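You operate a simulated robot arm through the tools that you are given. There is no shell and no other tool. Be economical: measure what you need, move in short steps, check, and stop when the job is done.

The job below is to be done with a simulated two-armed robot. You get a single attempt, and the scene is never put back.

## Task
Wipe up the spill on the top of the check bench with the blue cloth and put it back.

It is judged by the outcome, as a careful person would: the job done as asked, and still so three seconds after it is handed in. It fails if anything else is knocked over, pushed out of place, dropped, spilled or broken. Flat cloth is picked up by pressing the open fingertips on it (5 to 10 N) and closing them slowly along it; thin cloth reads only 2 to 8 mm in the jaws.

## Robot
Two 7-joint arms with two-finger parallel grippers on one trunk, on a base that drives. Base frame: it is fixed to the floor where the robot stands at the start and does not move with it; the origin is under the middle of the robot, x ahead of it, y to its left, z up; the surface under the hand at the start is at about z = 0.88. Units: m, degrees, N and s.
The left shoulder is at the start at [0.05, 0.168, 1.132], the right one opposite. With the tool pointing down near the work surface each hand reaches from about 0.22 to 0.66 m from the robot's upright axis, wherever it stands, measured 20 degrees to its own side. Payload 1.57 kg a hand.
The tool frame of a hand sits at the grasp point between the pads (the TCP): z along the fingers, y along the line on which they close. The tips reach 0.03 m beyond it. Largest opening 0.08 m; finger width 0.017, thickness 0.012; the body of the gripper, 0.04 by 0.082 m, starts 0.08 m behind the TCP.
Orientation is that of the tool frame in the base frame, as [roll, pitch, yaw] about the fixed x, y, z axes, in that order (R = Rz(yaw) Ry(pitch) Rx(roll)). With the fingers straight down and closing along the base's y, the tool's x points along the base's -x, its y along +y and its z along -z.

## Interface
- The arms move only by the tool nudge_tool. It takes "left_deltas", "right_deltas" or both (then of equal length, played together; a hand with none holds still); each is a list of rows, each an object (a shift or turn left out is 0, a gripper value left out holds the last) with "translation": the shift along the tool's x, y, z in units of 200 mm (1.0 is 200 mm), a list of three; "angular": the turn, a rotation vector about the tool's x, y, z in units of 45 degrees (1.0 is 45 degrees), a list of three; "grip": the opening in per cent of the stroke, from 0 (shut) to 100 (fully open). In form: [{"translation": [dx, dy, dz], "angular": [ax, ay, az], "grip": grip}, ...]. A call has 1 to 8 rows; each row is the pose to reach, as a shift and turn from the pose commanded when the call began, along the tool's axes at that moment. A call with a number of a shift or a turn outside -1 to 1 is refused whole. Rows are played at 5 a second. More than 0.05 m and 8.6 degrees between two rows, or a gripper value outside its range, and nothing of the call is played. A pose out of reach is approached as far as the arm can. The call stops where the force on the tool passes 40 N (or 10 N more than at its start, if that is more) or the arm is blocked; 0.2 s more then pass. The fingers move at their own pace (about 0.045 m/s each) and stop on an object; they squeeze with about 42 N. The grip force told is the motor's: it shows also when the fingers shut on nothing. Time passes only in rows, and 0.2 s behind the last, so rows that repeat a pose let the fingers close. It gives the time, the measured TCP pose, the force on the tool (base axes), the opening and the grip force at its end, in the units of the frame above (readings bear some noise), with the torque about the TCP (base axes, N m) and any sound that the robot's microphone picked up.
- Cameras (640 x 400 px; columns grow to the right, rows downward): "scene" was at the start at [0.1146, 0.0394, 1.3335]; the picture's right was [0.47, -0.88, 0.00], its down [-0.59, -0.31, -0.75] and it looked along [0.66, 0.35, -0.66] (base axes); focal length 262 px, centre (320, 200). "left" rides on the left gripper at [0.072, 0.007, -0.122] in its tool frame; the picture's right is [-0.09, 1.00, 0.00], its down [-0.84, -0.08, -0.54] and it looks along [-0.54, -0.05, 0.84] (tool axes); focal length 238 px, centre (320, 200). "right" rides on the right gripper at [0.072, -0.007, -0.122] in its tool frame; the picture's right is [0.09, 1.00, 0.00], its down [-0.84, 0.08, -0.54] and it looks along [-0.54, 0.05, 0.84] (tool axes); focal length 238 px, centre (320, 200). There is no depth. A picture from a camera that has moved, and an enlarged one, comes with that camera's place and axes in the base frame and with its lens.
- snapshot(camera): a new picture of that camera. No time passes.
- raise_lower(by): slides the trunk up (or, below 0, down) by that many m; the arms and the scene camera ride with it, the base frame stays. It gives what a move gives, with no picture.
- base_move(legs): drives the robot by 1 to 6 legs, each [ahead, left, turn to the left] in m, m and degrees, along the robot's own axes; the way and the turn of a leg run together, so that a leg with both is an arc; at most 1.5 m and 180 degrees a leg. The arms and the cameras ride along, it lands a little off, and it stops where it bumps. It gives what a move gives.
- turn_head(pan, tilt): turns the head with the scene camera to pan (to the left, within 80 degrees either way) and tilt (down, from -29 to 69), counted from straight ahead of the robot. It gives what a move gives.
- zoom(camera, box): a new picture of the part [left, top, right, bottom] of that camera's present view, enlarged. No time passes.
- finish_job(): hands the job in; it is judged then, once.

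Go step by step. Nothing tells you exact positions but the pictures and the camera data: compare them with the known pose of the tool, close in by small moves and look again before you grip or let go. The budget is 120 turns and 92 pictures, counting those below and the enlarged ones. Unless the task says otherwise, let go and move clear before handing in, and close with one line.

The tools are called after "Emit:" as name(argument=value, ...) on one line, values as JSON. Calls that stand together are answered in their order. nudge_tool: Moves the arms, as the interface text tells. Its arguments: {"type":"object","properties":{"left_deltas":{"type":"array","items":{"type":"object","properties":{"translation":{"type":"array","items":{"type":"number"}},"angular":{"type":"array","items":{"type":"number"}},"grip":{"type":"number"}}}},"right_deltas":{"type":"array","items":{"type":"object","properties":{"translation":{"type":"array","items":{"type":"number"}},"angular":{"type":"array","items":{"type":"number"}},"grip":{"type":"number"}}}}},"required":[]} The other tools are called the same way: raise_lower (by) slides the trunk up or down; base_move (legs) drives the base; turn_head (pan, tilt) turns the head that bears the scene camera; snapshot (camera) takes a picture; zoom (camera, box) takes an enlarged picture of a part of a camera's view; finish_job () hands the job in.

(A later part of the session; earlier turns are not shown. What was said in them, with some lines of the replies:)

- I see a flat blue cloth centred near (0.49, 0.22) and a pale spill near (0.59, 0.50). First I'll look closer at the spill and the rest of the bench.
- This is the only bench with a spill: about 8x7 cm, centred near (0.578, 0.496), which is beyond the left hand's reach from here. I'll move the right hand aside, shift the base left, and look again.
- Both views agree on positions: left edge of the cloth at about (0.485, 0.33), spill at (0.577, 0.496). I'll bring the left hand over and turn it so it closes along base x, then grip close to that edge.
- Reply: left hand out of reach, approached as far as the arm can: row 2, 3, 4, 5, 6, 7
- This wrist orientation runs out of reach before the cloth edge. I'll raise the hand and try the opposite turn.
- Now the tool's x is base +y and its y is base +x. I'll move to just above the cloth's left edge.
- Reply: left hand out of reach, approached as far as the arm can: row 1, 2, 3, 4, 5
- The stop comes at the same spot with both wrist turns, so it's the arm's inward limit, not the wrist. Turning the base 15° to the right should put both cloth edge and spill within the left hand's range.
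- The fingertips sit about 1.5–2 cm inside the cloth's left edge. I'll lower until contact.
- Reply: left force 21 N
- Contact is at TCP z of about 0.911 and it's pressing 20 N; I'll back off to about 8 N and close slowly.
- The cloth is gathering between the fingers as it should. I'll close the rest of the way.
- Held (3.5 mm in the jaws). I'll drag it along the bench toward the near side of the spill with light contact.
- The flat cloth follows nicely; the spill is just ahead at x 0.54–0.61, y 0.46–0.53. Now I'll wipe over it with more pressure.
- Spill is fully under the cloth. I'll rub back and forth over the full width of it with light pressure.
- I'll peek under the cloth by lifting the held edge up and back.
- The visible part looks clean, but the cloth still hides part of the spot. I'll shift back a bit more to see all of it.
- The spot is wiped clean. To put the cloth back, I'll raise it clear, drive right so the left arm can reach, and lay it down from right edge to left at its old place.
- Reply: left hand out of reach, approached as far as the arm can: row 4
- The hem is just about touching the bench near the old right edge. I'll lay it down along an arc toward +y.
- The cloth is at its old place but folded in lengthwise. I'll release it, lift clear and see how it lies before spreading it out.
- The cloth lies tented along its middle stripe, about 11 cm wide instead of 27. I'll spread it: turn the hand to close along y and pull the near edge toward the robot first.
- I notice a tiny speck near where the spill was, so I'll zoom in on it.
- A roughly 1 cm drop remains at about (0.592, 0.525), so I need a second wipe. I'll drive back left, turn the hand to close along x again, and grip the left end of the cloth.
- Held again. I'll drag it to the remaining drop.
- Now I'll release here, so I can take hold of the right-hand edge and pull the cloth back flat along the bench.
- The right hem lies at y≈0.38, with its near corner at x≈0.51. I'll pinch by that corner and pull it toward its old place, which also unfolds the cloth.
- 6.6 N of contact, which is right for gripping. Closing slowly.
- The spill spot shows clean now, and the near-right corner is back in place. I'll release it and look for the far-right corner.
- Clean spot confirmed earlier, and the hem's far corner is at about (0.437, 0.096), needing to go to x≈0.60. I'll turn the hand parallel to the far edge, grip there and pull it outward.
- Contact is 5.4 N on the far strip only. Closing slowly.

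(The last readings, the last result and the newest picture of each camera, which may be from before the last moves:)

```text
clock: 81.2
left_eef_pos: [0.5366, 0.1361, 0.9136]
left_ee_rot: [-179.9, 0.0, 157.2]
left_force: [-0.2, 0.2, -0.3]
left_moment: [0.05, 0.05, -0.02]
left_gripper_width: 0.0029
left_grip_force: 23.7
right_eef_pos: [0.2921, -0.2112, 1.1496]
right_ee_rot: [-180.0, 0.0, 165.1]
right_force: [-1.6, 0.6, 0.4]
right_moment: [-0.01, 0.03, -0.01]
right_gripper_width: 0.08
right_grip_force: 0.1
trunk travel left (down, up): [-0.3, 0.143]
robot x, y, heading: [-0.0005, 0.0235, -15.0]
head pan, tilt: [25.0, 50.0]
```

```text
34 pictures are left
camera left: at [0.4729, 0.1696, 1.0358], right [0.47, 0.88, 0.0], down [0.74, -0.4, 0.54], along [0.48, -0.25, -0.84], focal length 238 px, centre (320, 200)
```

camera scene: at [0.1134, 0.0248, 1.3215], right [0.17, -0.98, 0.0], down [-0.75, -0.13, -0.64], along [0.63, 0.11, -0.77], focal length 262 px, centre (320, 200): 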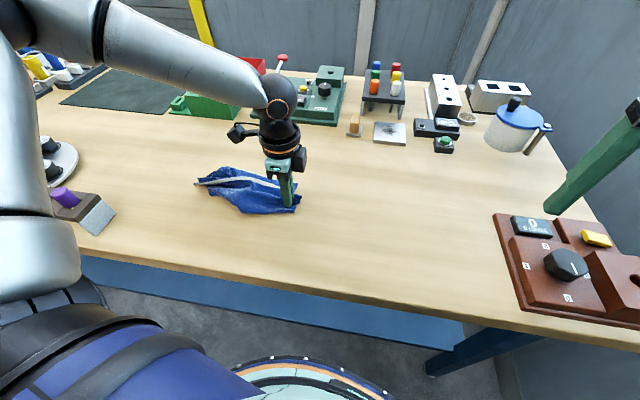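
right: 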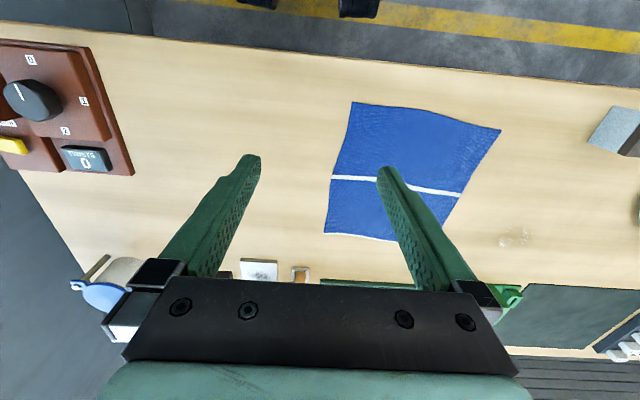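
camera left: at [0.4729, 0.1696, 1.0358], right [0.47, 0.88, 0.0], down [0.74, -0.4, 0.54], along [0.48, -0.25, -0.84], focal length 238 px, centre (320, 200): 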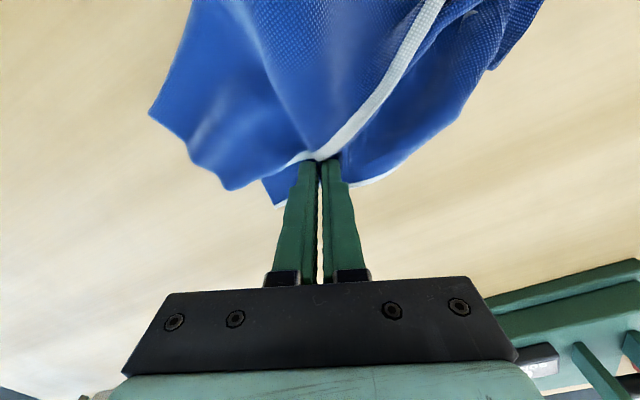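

I caught the middle stripe as well, so the whole cloth moved with the hand. I'll release and look again.

Emit:
nudge_tool(left_deltas=[{"translation": [0, 0, 0.01], "grip": 6}, {"translation": [0, 0, 0.01], "grip": 14}, {"translation": [0, 0, 0.01], "grip": 22}, {"translation": [0, 0, -0.1], "grip": 22}, {"translation": [0, 0, -0.3], "grip": 22}, {"translation": [0, 0, -0.5], "grip": 50}, {"translation": [0.2, 0, -0.6], "grip": 50}, {"translation": [0.4, 0, -0.65], "grip": 50}])

Emit:
snapshot(camera="left")

Emit:
snapshot(camera="scene")

```text
clock: 83.0
left_eef_pos: [0.4621, 0.1672, 1.0445]
left_ee_rot: [-180.0, 0.1, 157.2]
left_force: [-0.7, 0.0, 0.3]
left_moment: [0.0, 0.0, -0.01]
left_gripper_width: 0.04
left_grip_force: 0.0
right_eef_pos: [0.2919, -0.2115, 1.1483]
right_ee_rot: [-180.0, 0.1, 165.1]
right_force: [-0.3, -0.5, -0.2]
right_moment: [0.01, -0.01, 0.01]
right_gripper_width: 0.08
right_grip_force: 0.1
trunk travel left (down, up): [-0.3, 0.143]
robot x, y, heading: [-0.0018, 0.0197, -14.7]
head pan, tilt: [25.0, 50.0]
```

```text
33 pictures are left
camera left: at [0.397, 0.2014, 1.1665], right [0.47, 0.88, 0.0], down [0.74, -0.39, 0.54], along [0.48, -0.26, -0.84], focal length 238 px, centre (320, 200)
```

left: 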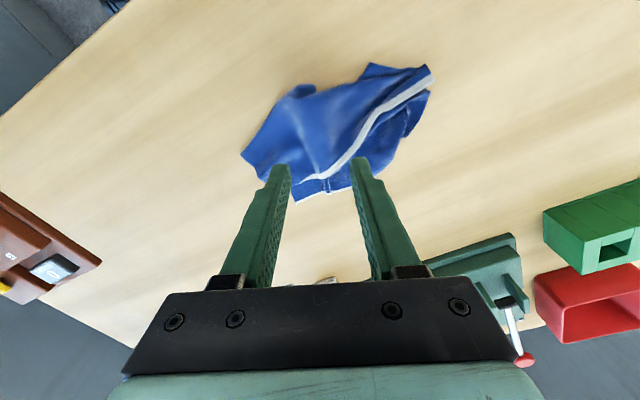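

```text
32 pictures are left
camera scene: at [0.1129, 0.0253, 1.3215], right [0.17, -0.98, 0.0], down [-0.75, -0.13, -0.64], along [0.63, 0.11, -0.77], focal length 262 px, centre (320, 200)
```

scene: 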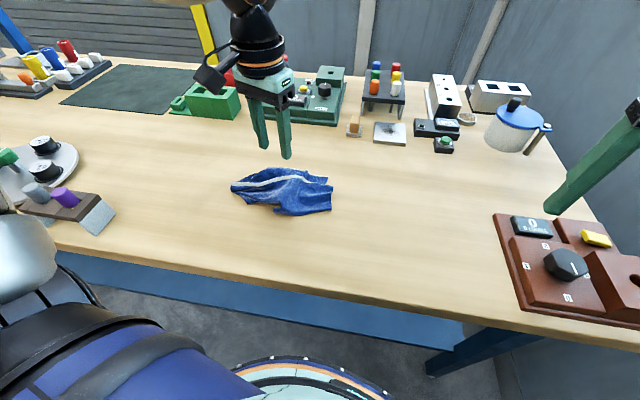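

Emit:
zoom(camera="left", box=[220, 50, 450, 210])

Emit:
zoom(camera="scene", box=[120, 110, 360, 260])

```text
2.50 times, centred on (335, 130) of left
camera zoom: at [0.397, 0.2014, 1.1665], right [0.47, 0.88, 0.0], down [0.74, -0.39, 0.54], along [0.48, -0.26, -0.84], focal length 596 px, centre (282, 375)
```

zoom: 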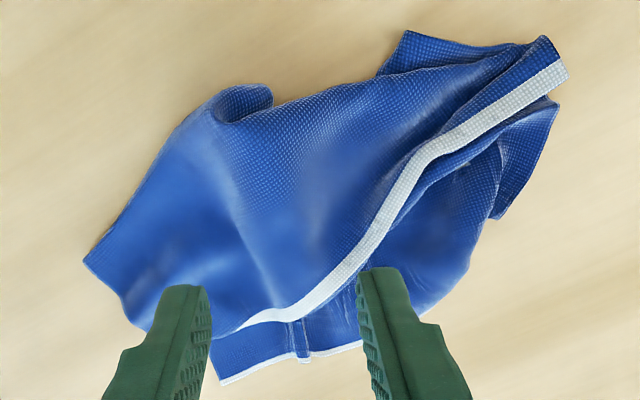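

```text
2.67 times, centred on (240, 185) of scene
camera zoom: at [0.1129, 0.0253, 1.3215], right [0.17, -0.98, 0.0], down [-0.75, -0.13, -0.64], along [0.63, 0.11, -0.77], focal length 698 px, centre (533, 240)
```

zoom: 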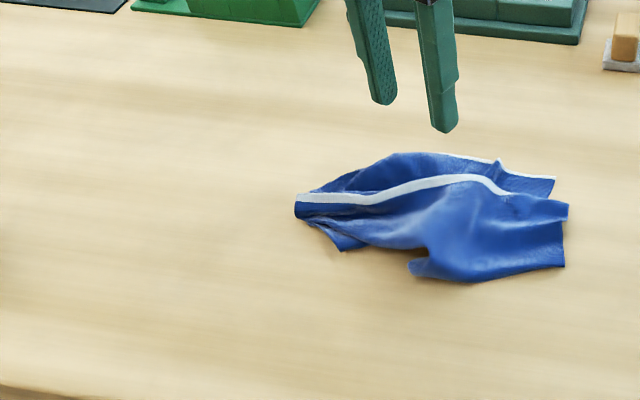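

The far half is tucked under the ridge. I'll regrip the far edge and lift it slightly while pulling outward, so the tucked half unfolds while the near half stays on the bench.

Emit:
nudge_tool(left_deltas=[{"translation": [-0.15, 0, 0.05]}, {"translation": [-0.3, 0, 0.15]}, {"translation": [-0.41, 0, 0.3]}, {"translation": [-0.41, 0, 0.48]}, {"translation": [-0.41, 0, 0.6]}, {"translation": [-0.41, 0, 0.645]}, {"translation": [-0.41, 0, 0.66]}, {"translation": [-0.41, 0, 0.66]}])

Emit:
snapshot(camera="left")

```text
clock: 84.8
left_eef_pos: [0.5384, 0.1352, 0.9122]
left_ee_rot: [-180.0, 0.2, 157.1]
left_force: [-0.4, 0.2, 0.4]
left_moment: [0.0, -0.01, 0.01]
left_gripper_width: 0.0397
left_grip_force: 0.0
right_eef_pos: [0.2927, -0.211, 1.1495]
right_ee_rot: [-180.0, 0.0, 165.1]
right_force: [0.3, 0.3, -0.1]
right_moment: [0.01, -0.02, -0.01]
right_gripper_width: 0.08
right_grip_force: 0.1
trunk travel left (down, up): [-0.3, 0.143]
robot x, y, heading: [-0.0024, 0.0236, -14.7]
head pan, tilt: [25.0, 50.0]
```

```text
29 pictures are left
camera left: at [0.4748, 0.1688, 1.0338], right [0.47, 0.88, 0.0], down [0.74, -0.39, 0.54], along [0.48, -0.26, -0.84], focal length 238 px, centre (320, 200)
```

left: 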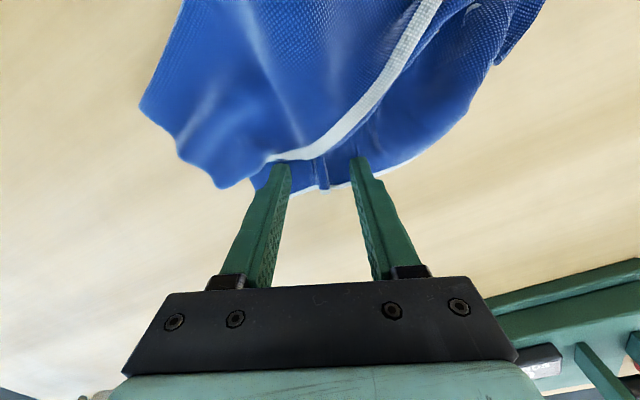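

Emit:
nudge_tool(left_deltas=[{"translation": [-0.03, 0.05, -0.01]}, {"translation": [-0.03, 0.05, 0.008]}, {"translation": [-0.03, 0.05, 0.01], "grip": 44}, {"translation": [-0.03, 0.05, 0.01], "grip": 36}, {"translation": [-0.03, 0.05, 0.01], "grip": 27}, {"translation": [-0.03, 0.05, 0.01], "grip": 18}, {"translation": [-0.03, 0.05, 0.01], "grip": 8}, {"translation": [-0.03, 0.05, 0.01], "grip": 0}])

Emit:
nudge_tool(left_deltas=[{"grip": 0}, {"translation": [0, 0, -0.05]}, {"translation": [-0.05, 0, -0.15]}, {"translation": [-0.1, 0, -0.25]}, {"translation": [-0.18, 0, -0.3]}, {"translation": [-0.26, 0, -0.3]}, {"translation": [-0.34, 0, -0.27]}])

Emit:
snapshot(camera="scene")

Emit:
snapshot(camera="left")

```text
clock: 86.6
left_eef_pos: [0.5479, 0.1426, 0.9107]
left_ee_rot: [179.8, 0.3, 157.2]
left_force: [0.2, 1.4, 13.7]
left_moment: [0.04, 0.0, 0.01]
left_gripper_width: 0.0028
left_grip_force: 17.9
right_eef_pos: [0.2915, -0.2117, 1.1501]
right_ee_rot: [180.0, 0.1, 165.1]
right_force: [0.7, -0.6, 0.3]
right_moment: [0.0, 0.01, 0.01]
right_gripper_width: 0.0802
right_grip_force: 0.1
trunk travel left (down, up): [-0.3, 0.143]
robot x, y, heading: [-0.003, 0.0234, -15.2]
head pan, tilt: [25.0, 50.0]
```

```text
clock: 88.2
left_eef_pos: [0.5922, 0.132, 0.9678]
left_ee_rot: [-179.9, 0.2, 157.2]
left_force: [-0.2, 0.1, 0.2]
left_moment: [-0.05, 0.02, 0.04]
left_gripper_width: 0.0026
left_grip_force: 24.0
left hand out of reach, approached as far as the arm can: row 6, 7
right_eef_pos: [0.292, -0.2104, 1.1496]
right_ee_rot: [179.9, 0.1, 165.1]
right_force: [0.0, 0.2, -0.3]
right_moment: [0.0, 0.0, -0.02]
right_gripper_width: 0.0801
right_grip_force: 0.0
trunk travel left (down, up): [-0.3, 0.143]
robot x, y, heading: [-0.003, 0.0217, -14.8]
head pan, tilt: [25.0, 50.0]
```

```text
28 pictures are left
camera scene: at [0.1137, 0.0252, 1.3214], right [0.17, -0.98, 0.0], down [-0.75, -0.13, -0.64], along [0.63, 0.11, -0.77], focal length 262 px, centre (320, 200)
```

scene: 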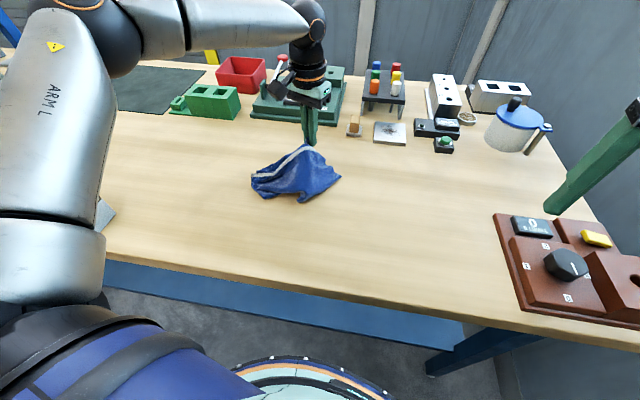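

```text
27 pictures are left
camera left: at [0.5278, 0.1664, 1.0896], right [0.47, 0.88, 0.0], down [0.74, -0.4, 0.54], along [0.48, -0.26, -0.84], focal length 238 px, centre (320, 200)
```

left: 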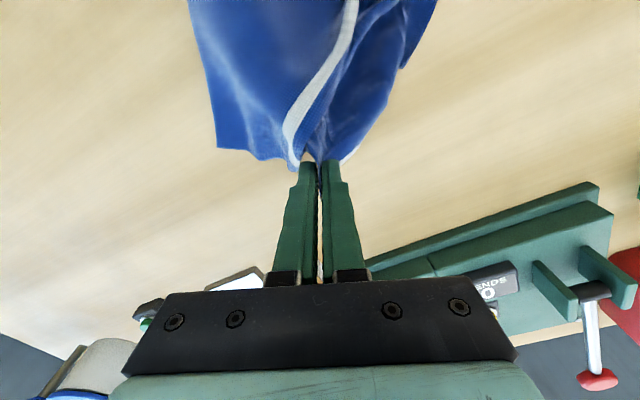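

It unfolds when lifted. I'll lift it to hang, bring it back so its near edge lands near x≈0.36, and lay it outward over its old footprint.

Emit:
nudge_tool(left_deltas=[{"translation": [0.05, 0, -0.2]}, {"translation": [0.15, 0, -0.4]}, {"translation": [0.3, 0.01, -0.55]}, {"translation": [0.5, 0.02, -0.65]}, {"translation": [0.68, 0.03, -0.65]}, {"translation": [0.83, 0.03, -0.65]}, {"translation": [0.83, 0.03, -0.6]}])

Emit:
snapshot(camera="scene")

```text
clock: 89.8
left_eef_pos: [0.4403, 0.2011, 1.0879]
left_ee_rot: [180.0, 0.2, 157.2]
left_force: [0.5, 0.7, 0.2]
left_moment: [0.0, -0.04, 0.05]
left_gripper_width: 0.0026
left_grip_force: 23.7
right_eef_pos: [0.2929, -0.2109, 1.1496]
right_ee_rot: [180.0, 0.0, 165.1]
right_force: [0.2, 0.2, -0.3]
right_moment: [-0.01, 0.0, 0.03]
right_gripper_width: 0.0798
right_grip_force: 0.1
trunk travel left (down, up): [-0.3, 0.143]
robot x, y, heading: [0.001, 0.0199, -14.7]
head pan, tilt: [25.0, 50.0]
```

```text
26 pictures are left
camera scene: at [0.1137, 0.025, 1.3214], right [0.17, -0.98, 0.0], down [-0.75, -0.13, -0.64], along [0.63, 0.11, -0.77], focal length 262 px, centre (320, 200)
```

scene: 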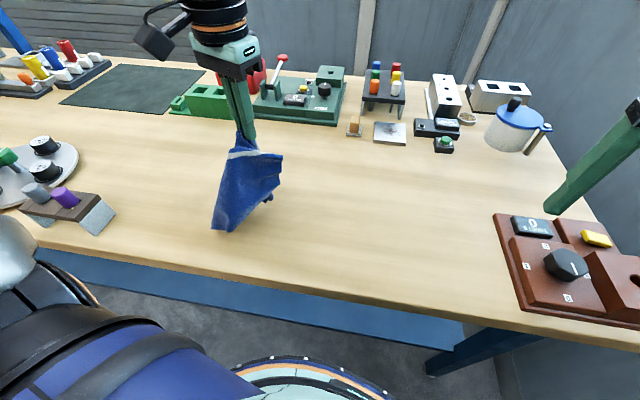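

Emit:
nudge_tool(left_deltas=[{"translation": [-0.15, 0.02, 0.05]}, {"translation": [-0.3, 0.05, 0.12]}, {"translation": [-0.45, 0.07, 0.24]}, {"translation": [-0.6, 0.1, 0.4]}, {"translation": [-0.7, 0.11, 0.56]}, {"translation": [-0.78, 0.13, 0.72]}, {"translation": [-0.81, 0.13, 0.855]}])

Emit:
zoom(camera="scene", box=[120, 90, 380, 260])

Emit:
snapshot(camera="left")

```text
clock: 91.4
left_eef_pos: [0.5995, 0.1642, 0.9171]
left_ee_rot: [180.0, 0.3, 157.2]
left_force: [-0.2, -0.3, 1.1]
left_moment: [-0.03, 0.0, 0.02]
left_gripper_width: 0.0026
left_grip_force: 23.5
right_eef_pos: [0.2931, -0.2106, 1.1492]
right_ee_rot: [-180.0, -0.1, 165.1]
right_force: [0.4, 0.2, 0.2]
right_moment: [-0.01, 0.02, 0.02]
right_gripper_width: 0.0801
right_grip_force: 0.1
trunk travel left (down, up): [-0.3, 0.143]
robot x, y, heading: [-0.004, 0.0208, -14.7]
head pan, tilt: [25.0, 50.0]
```

```text
2.35 times, centred on (250, 175) of scene
camera zoom: at [0.1135, 0.0252, 1.3215], right [0.17, -0.98, 0.0], down [-0.75, -0.13, -0.64], along [0.63, 0.11, -0.77], focal length 616 px, centre (485, 259)
```

zoom: 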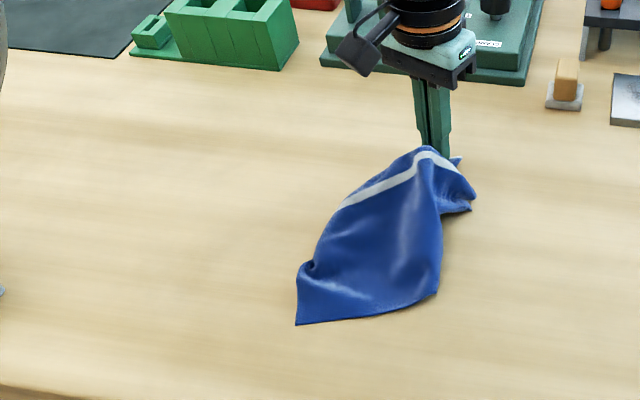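

```text
24 pictures are left
camera left: at [0.5355, 0.1972, 1.0386], right [0.47, 0.88, 0.0], down [0.74, -0.39, 0.55], along [0.48, -0.26, -0.84], focal length 238 px, centre (320, 200)
```

left: 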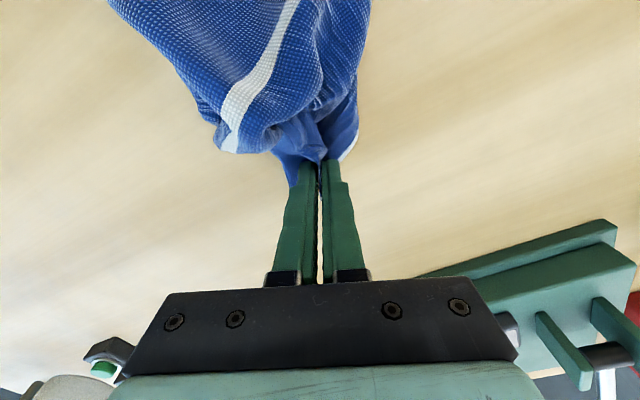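

The near half lies flat now. I'll slide the cloth about 4 cm in +y so it's centred on its old spot, then release.

Emit:
nudge_tool(left_deltas=[{"translation": [0.03, 0.07, 0.01]}, {"translation": [0.06, 0.14, 0.01]}, {"translation": [0.09, 0.2, 0.01]}, {"translation": [0.09, 0.2, 0.01], "grip": 6}, {"translation": [0.09, 0.2, 0.01], "grip": 14}, {"translation": [0.09, 0.2, 0.01], "grip": 22}, {"translation": [0.09, 0.2, -0.1], "grip": 22}, {"translation": [0.09, 0.2, -0.3], "grip": 22}])

Emit:
nudge_tool(left_deltas=[{"translation": [0, 0, -0.2], "grip": 50}, {"translation": [0.2, 0, -0.3]}, {"translation": [0.4, 0, -0.4]}, {"translation": [0.6, 0.05, -0.5]}])

Emit:
snapshot(camera="left")

Emit:
zoom(camera="scene", box=[120, 90, 380, 260])

```text
clock: 93.2
left_eef_pos: [0.5983, 0.2076, 0.9784]
left_ee_rot: [-179.9, 0.3, 157.2]
left_force: [0.3, 0.6, 0.7]
left_moment: [0.01, 0.0, -0.01]
left_gripper_width: 0.0174
left_grip_force: 0.1
right_eef_pos: [0.2935, -0.2109, 1.149]
right_ee_rot: [180.0, -0.1, 165.1]
right_force: [-1.0, -0.2, -0.4]
right_moment: [-0.03, -0.03, 0.01]
right_gripper_width: 0.0802
right_grip_force: 0.0
trunk travel left (down, up): [-0.3, 0.143]
robot x, y, heading: [-0.0013, 0.0222, -15.0]
head pan, tilt: [25.0, 50.0]
```

```text
clock: 94.2
left_eef_pos: [0.4899, 0.263, 1.0773]
left_ee_rot: [-180.0, 0.2, 157.2]
left_force: [0.0, 0.0, 0.2]
left_moment: [-0.04, 0.0, -0.01]
left_gripper_width: 0.0399
left_grip_force: 0.0
right_eef_pos: [0.2931, -0.2098, 1.148]
right_ee_rot: [180.0, 0.1, 165.1]
right_force: [-0.1, 0.6, -0.4]
right_moment: [0.02, -0.02, 0.02]
right_gripper_width: 0.0798
right_grip_force: 0.2
trunk travel left (down, up): [-0.3, 0.143]
robot x, y, heading: [-0.0025, 0.0232, -14.8]
head pan, tilt: [25.0, 50.0]
```

```text
23 pictures are left
camera left: at [0.4261, 0.297, 1.1988], right [0.47, 0.88, 0.0], down [0.74, -0.4, 0.54], along [0.48, -0.26, -0.84], focal length 238 px, centre (320, 200)
```

left: 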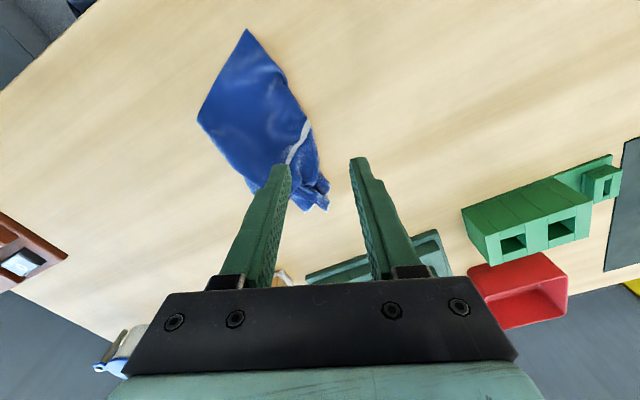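

```text
2.35 times, centred on (250, 175) of scene
camera zoom: at [0.1128, 0.0256, 1.3215], right [0.17, -0.98, 0.0], down [-0.75, -0.13, -0.64], along [0.63, 0.11, -0.77], focal length 616 px, centre (485, 259)
```

zoom: 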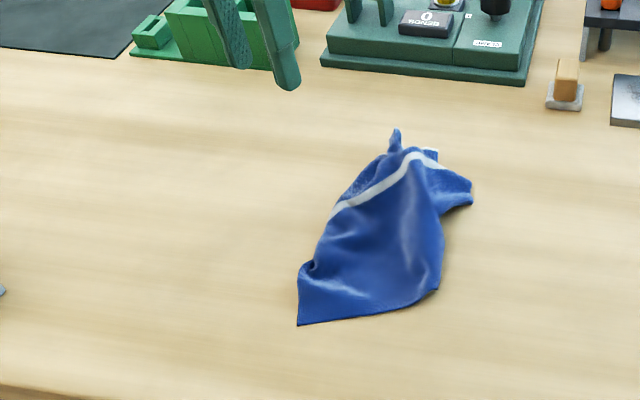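

The cloth is roughly centred (about 3 cm short in y) with a fold on its left side. I'll pull the near-left corner toward +y to open that fold and finish the centring.

Emit:
nudge_tool(left_deltas=[{"translation": [0.06, -0.07, 0], "angular": [0, 0, 0.15], "grip": 40}, {"translation": [0.12, -0.14, 0], "angular": [0, 0, 0.3]}, {"translation": [0.19, -0.21, 0], "angular": [0, 0, 0.45]}, {"translation": [0.25, -0.28, 0], "angular": [0, 0, 0.6]}, {"translation": [0.31, -0.35, 0], "angular": [0, 0, 0.75]}])

Emit:
nudge_tool(left_deltas=[{"translation": [0, 0, 0.15], "angular": [0, 0, 0.15]}, {"translation": [0, 0, 0.3], "angular": [0, 0, 0.3]}, {"translation": [0, 0, 0.45], "angular": [0, 0, 0.45]}, {"translation": [0, 0, 0.58], "angular": [0, 0, 0.6]}, {"translation": [0, 0, 0.68], "angular": [0, 0, 0.74]}])

Emit:
snapshot(camera="left")

```text
clock: 95.4
left_eef_pos: [0.4069, 0.2207, 1.0778]
left_ee_rot: [179.8, 0.0, 123.4]
left_force: [0.5, 0.0, 0.3]
left_moment: [0.02, 0.02, 0.05]
left_gripper_width: 0.032
left_grip_force: 0.1
right_eef_pos: [0.2935, -0.2108, 1.1493]
right_ee_rot: [180.0, 0.1, 165.1]
right_force: [0.4, 0.3, 0.4]
right_moment: [-0.01, 0.01, 0.01]
right_gripper_width: 0.0801
right_grip_force: 0.1
trunk travel left (down, up): [-0.3, 0.143]
robot x, y, heading: [0.0002, 0.0212, -14.9]
head pan, tilt: [25.0, 50.0]
```

```text
clock: 96.6
left_eef_pos: [0.4079, 0.2221, 0.9387]
left_ee_rot: [179.9, 0.0, 90.1]
left_force: [-0.4, -0.8, 0.0]
left_moment: [0.04, 0.0, 0.01]
left_gripper_width: 0.0318
left_grip_force: 0.1
right_eef_pos: [0.2941, -0.2112, 1.1499]
right_ee_rot: [180.0, 0.0, 165.2]
right_force: [-0.7, 0.0, 0.2]
right_moment: [0.0, -0.01, 0.01]
right_gripper_width: 0.08
right_grip_force: 0.1
trunk travel left (down, up): [-0.3, 0.143]
robot x, y, heading: [-0.0028, 0.0211, -15.0]
head pan, tilt: [25.0, 50.0]
```

```text
21 pictures are left
camera left: at [0.4141, 0.2942, 1.0621], right [1.0, -0.09, 0.0], down [-0.08, -0.84, 0.54], along [-0.05, -0.54, -0.84], focal length 238 px, centre (320, 200)
```

left: 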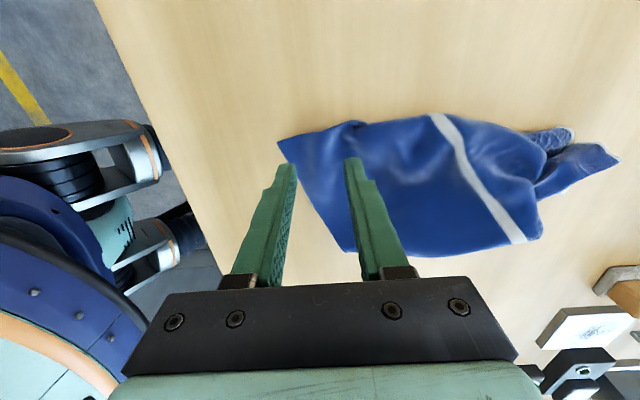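

Emit:
nudge_tool(left_deltas=[{"translation": [0.02, 0.04, 0.05]}, {"translation": [0.02, 0.04, 0.11]}, {"translation": [0.02, 0.04, 0.135]}, {"translation": [0.02, 0.04, 0.138]}, {"translation": [0.02, 0.04, 0.138]}])

```text
clock: 97.8
left_eef_pos: [0.4149, 0.2275, 0.912]
left_ee_rot: [179.9, 0.0, 90.2]
left_force: [-0.5, -0.4, 0.4]
left_moment: [-0.04, -0.03, -0.02]
left_gripper_width: 0.0319
left_grip_force: 0.1
right_eef_pos: [0.2924, -0.2107, 1.1493]
right_ee_rot: [-180.0, -0.1, 165.1]
right_force: [-0.4, -0.6, -0.3]
right_moment: [-0.01, 0.01, -0.02]
right_gripper_width: 0.0802
right_grip_force: 0.1
trunk travel left (down, up): [-0.3, 0.143]
robot x, y, heading: [0.0017, 0.0225, -15.0]
head pan, tilt: [25.0, 50.0]
```

Emit:
nudge_tool(left_deltas=[{"translation": [0, 0, 0.008]}, {"translation": [0, 0, 0.012], "grip": 34}, {"translation": [0, 0, 0.012], "grip": 28}, {"translation": [0, 0, 0.012], "grip": 22}, {"translation": [0, 0, 0.012], "grip": 15}, {"translation": [0, 0, 0.012], "grip": 8}, {"translation": [0, 0, 0.012], "grip": 0}, {"translation": [0, 0, 0.012], "grip": 0}])

Emit:
snapshot(camera="left")

```text
clock: 99.6
left_eef_pos: [0.4159, 0.2247, 0.9117]
left_ee_rot: [179.8, 0.0, 90.2]
left_force: [-2.2, 0.2, 11.3]
left_moment: [0.01, 0.17, 0.0]
left_gripper_width: 0.0022
left_grip_force: 24.0
right_eef_pos: [0.2915, -0.2117, 1.15]
right_ee_rot: [-180.0, 0.1, 165.3]
right_force: [0.1, -0.2, -0.8]
right_moment: [-0.01, -0.01, -0.02]
right_gripper_width: 0.0798
right_grip_force: 0.1
trunk travel left (down, up): [-0.3, 0.143]
robot x, y, heading: [-0.0003, 0.0216, -14.9]
head pan, tilt: [25.0, 50.0]
```

```text
20 pictures are left
camera left: at [0.4212, 0.2979, 1.0334], right [1.0, -0.09, 0.0], down [-0.08, -0.84, 0.54], along [-0.05, -0.54, -0.84], focal length 238 px, centre (320, 200)
```

left: 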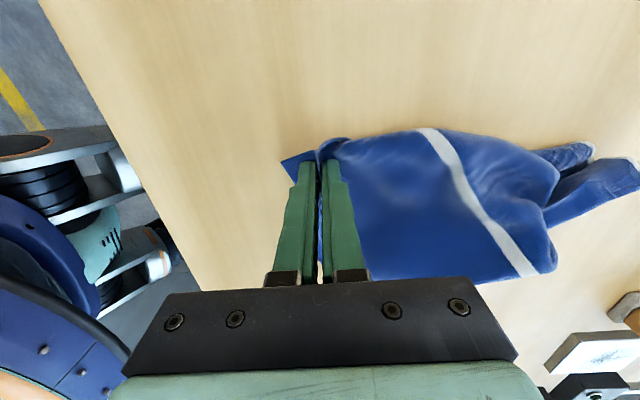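

Emit:
nudge_tool(left_deltas=[{"translation": [0.08, -0.03, -0.012]}, {"translation": [0.16, -0.06, -0.012]}, {"translation": [0.24, -0.1, -0.012]}, {"translation": [0.32, -0.13, -0.012]}, {"translation": [0.4, -0.16, -0.012]}])

Emit:
zoom(camera="scene", box=[120, 90, 380, 260])

Emit:
snapshot(camera="left")

```text
clock: 100.8
left_eef_pos: [0.3839, 0.3061, 0.9134]
left_ee_rot: [179.9, 0.0, 90.1]
left_force: [0.6, -1.0, -1.1]
left_moment: [0.0, -0.01, -0.01]
left_gripper_width: 0.0025
left_grip_force: 23.7
right_eef_pos: [0.2926, -0.2099, 1.1485]
right_ee_rot: [-180.0, 0.0, 165.1]
right_force: [-0.1, 0.5, -0.5]
right_moment: [0.01, 0.0, -0.01]
right_gripper_width: 0.0799
right_grip_force: 0.1
trunk travel left (down, up): [-0.3, 0.143]
robot x, y, heading: [0.0002, 0.0199, -14.7]
head pan, tilt: [25.0, 50.0]
```

```text
2.35 times, centred on (250, 175) of scene
camera zoom: at [0.1132, 0.0249, 1.3215], right [0.17, -0.98, 0.0], down [-0.75, -0.13, -0.64], along [0.63, 0.11, -0.77], focal length 616 px, centre (485, 259)
```

zoom: 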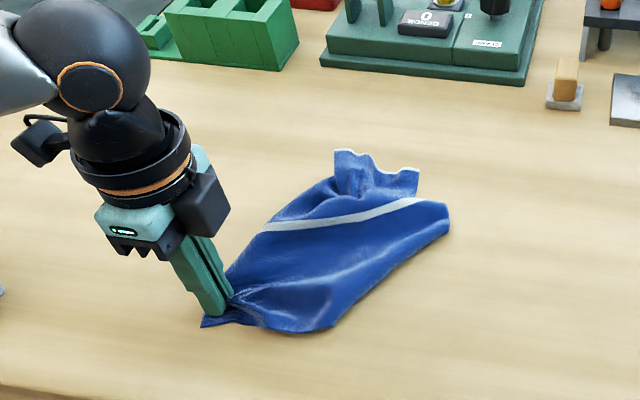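

```text
18 pictures are left
camera left: at [0.3892, 0.3779, 1.035], right [1.0, -0.09, 0.0], down [-0.08, -0.84, 0.54], along [-0.05, -0.54, -0.84], focal length 238 px, centre (320, 200)
```

left: 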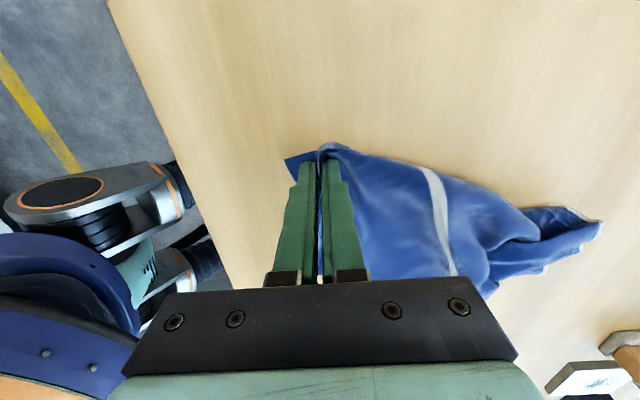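

That opened it well: the cloth now lies spread over its old place, centred within about 3 cm. I'll release, move clear and make a final check of the cloth and the spill spot.

Emit:
nudge_tool(left_deltas=[{"translation": [0, 0, 0.005], "grip": 6}, {"translation": [0, 0, 0.005], "grip": 14}, {"translation": [0, 0, 0.005], "grip": 22}, {"translation": [0, 0, -0.1], "grip": 22}, {"translation": [0, 0, -0.3], "grip": 22}, {"translation": [0, 0, -0.5], "grip": 40}, {"translation": [0, 0, -0.7], "grip": 60}, {"translation": [0, 0, -0.9], "grip": 100}])

Emit:
nudge_tool(left_deltas=[{"translation": [0.2, -0.08, 0], "grip": 100}, {"translation": [0.4, -0.16, 0]}, {"translation": [0.6, -0.25, 0]}])

Emit:
snapshot(camera="scene")

Emit:
zoom(camera="scene", box=[110, 90, 350, 250])

Emit:
zoom(camera="scene", box=[120, 115, 220, 180])

```text
clock: 102.6
left_eef_pos: [0.384, 0.3066, 1.0936]
left_ee_rot: [179.9, 0.0, 90.1]
left_force: [0.0, -0.7, 0.1]
left_moment: [0.0, 0.04, 0.0]
left_gripper_width: 0.08
left_grip_force: 0.0
right_eef_pos: [0.2929, -0.2117, 1.1495]
right_ee_rot: [179.9, 0.1, 165.0]
right_force: [-0.5, -0.4, -0.6]
right_moment: [-0.01, 0.0, -0.04]
right_gripper_width: 0.0801
right_grip_force: 0.2
trunk travel left (down, up): [-0.3, 0.143]
robot x, y, heading: [-0.0004, 0.0218, -14.7]
head pan, tilt: [25.0, 50.0]
```

```text
clock: 103.4
left_eef_pos: [0.3339, 0.428, 1.0911]
left_ee_rot: [179.9, 0.1, 90.1]
left_force: [0.2, 0.3, -0.2]
left_moment: [-0.04, 0.01, -0.01]
left_gripper_width: 0.08
left_grip_force: 0.0
right_eef_pos: [0.2937, -0.2106, 1.1492]
right_ee_rot: [179.9, 0.0, 165.1]
right_force: [-0.3, -0.3, 0.1]
right_moment: [0.02, 0.03, 0.01]
right_gripper_width: 0.0798
right_grip_force: 0.1
trunk travel left (down, up): [-0.3, 0.143]
robot x, y, heading: [-0.0019, 0.0223, -14.9]
head pan, tilt: [25.0, 50.0]
```

```text
17 pictures are left
camera scene: at [0.1139, 0.0255, 1.3213], right [0.17, -0.98, 0.0], down [-0.75, -0.13, -0.64], along [0.63, 0.11, -0.77], focal length 262 px, centre (320, 200)
```

scene: 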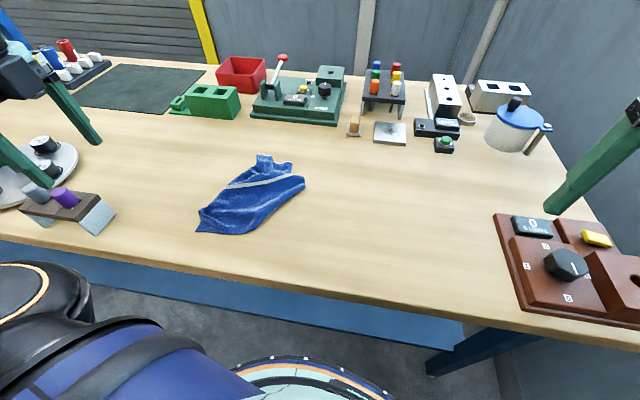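

```text
2.50 times, centred on (230, 170) of scene
camera zoom: at [0.1139, 0.0255, 1.3213], right [0.17, -0.98, 0.0], down [-0.75, -0.13, -0.64], along [0.63, 0.11, -0.77], focal length 655 px, centre (545, 275)
```

zoom: 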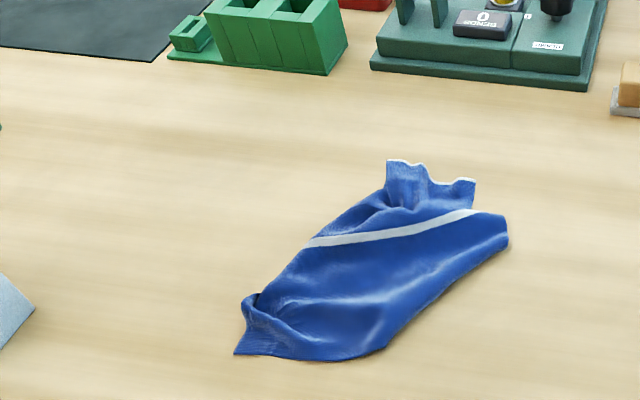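

```text
6.15 times, centred on (170, 148) of scene
camera zoom: at [0.1139, 0.0255, 1.3213], right [0.17, -0.98, 0.0], down [-0.75, -0.13, -0.64], along [0.63, 0.11, -0.77], focal length 1612 px, centre (1243, 523)
```

zoom: 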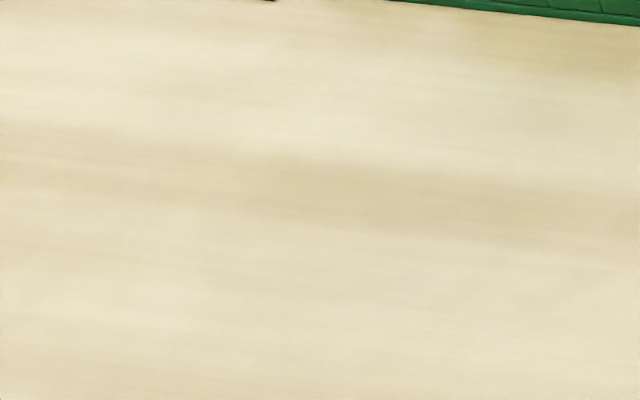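

The spill spot is clean, nothing else has moved, and the cloth rests on the bench at its old place with both hands clear. I'm handing in.

Emit:
finish_job()

```text
The job is handed in.
```

The spill on the check bench is wiped up (a second pass got the last drop). The blue cloth is back about 3 cm from where it was, creased and partly folded rather than flat.
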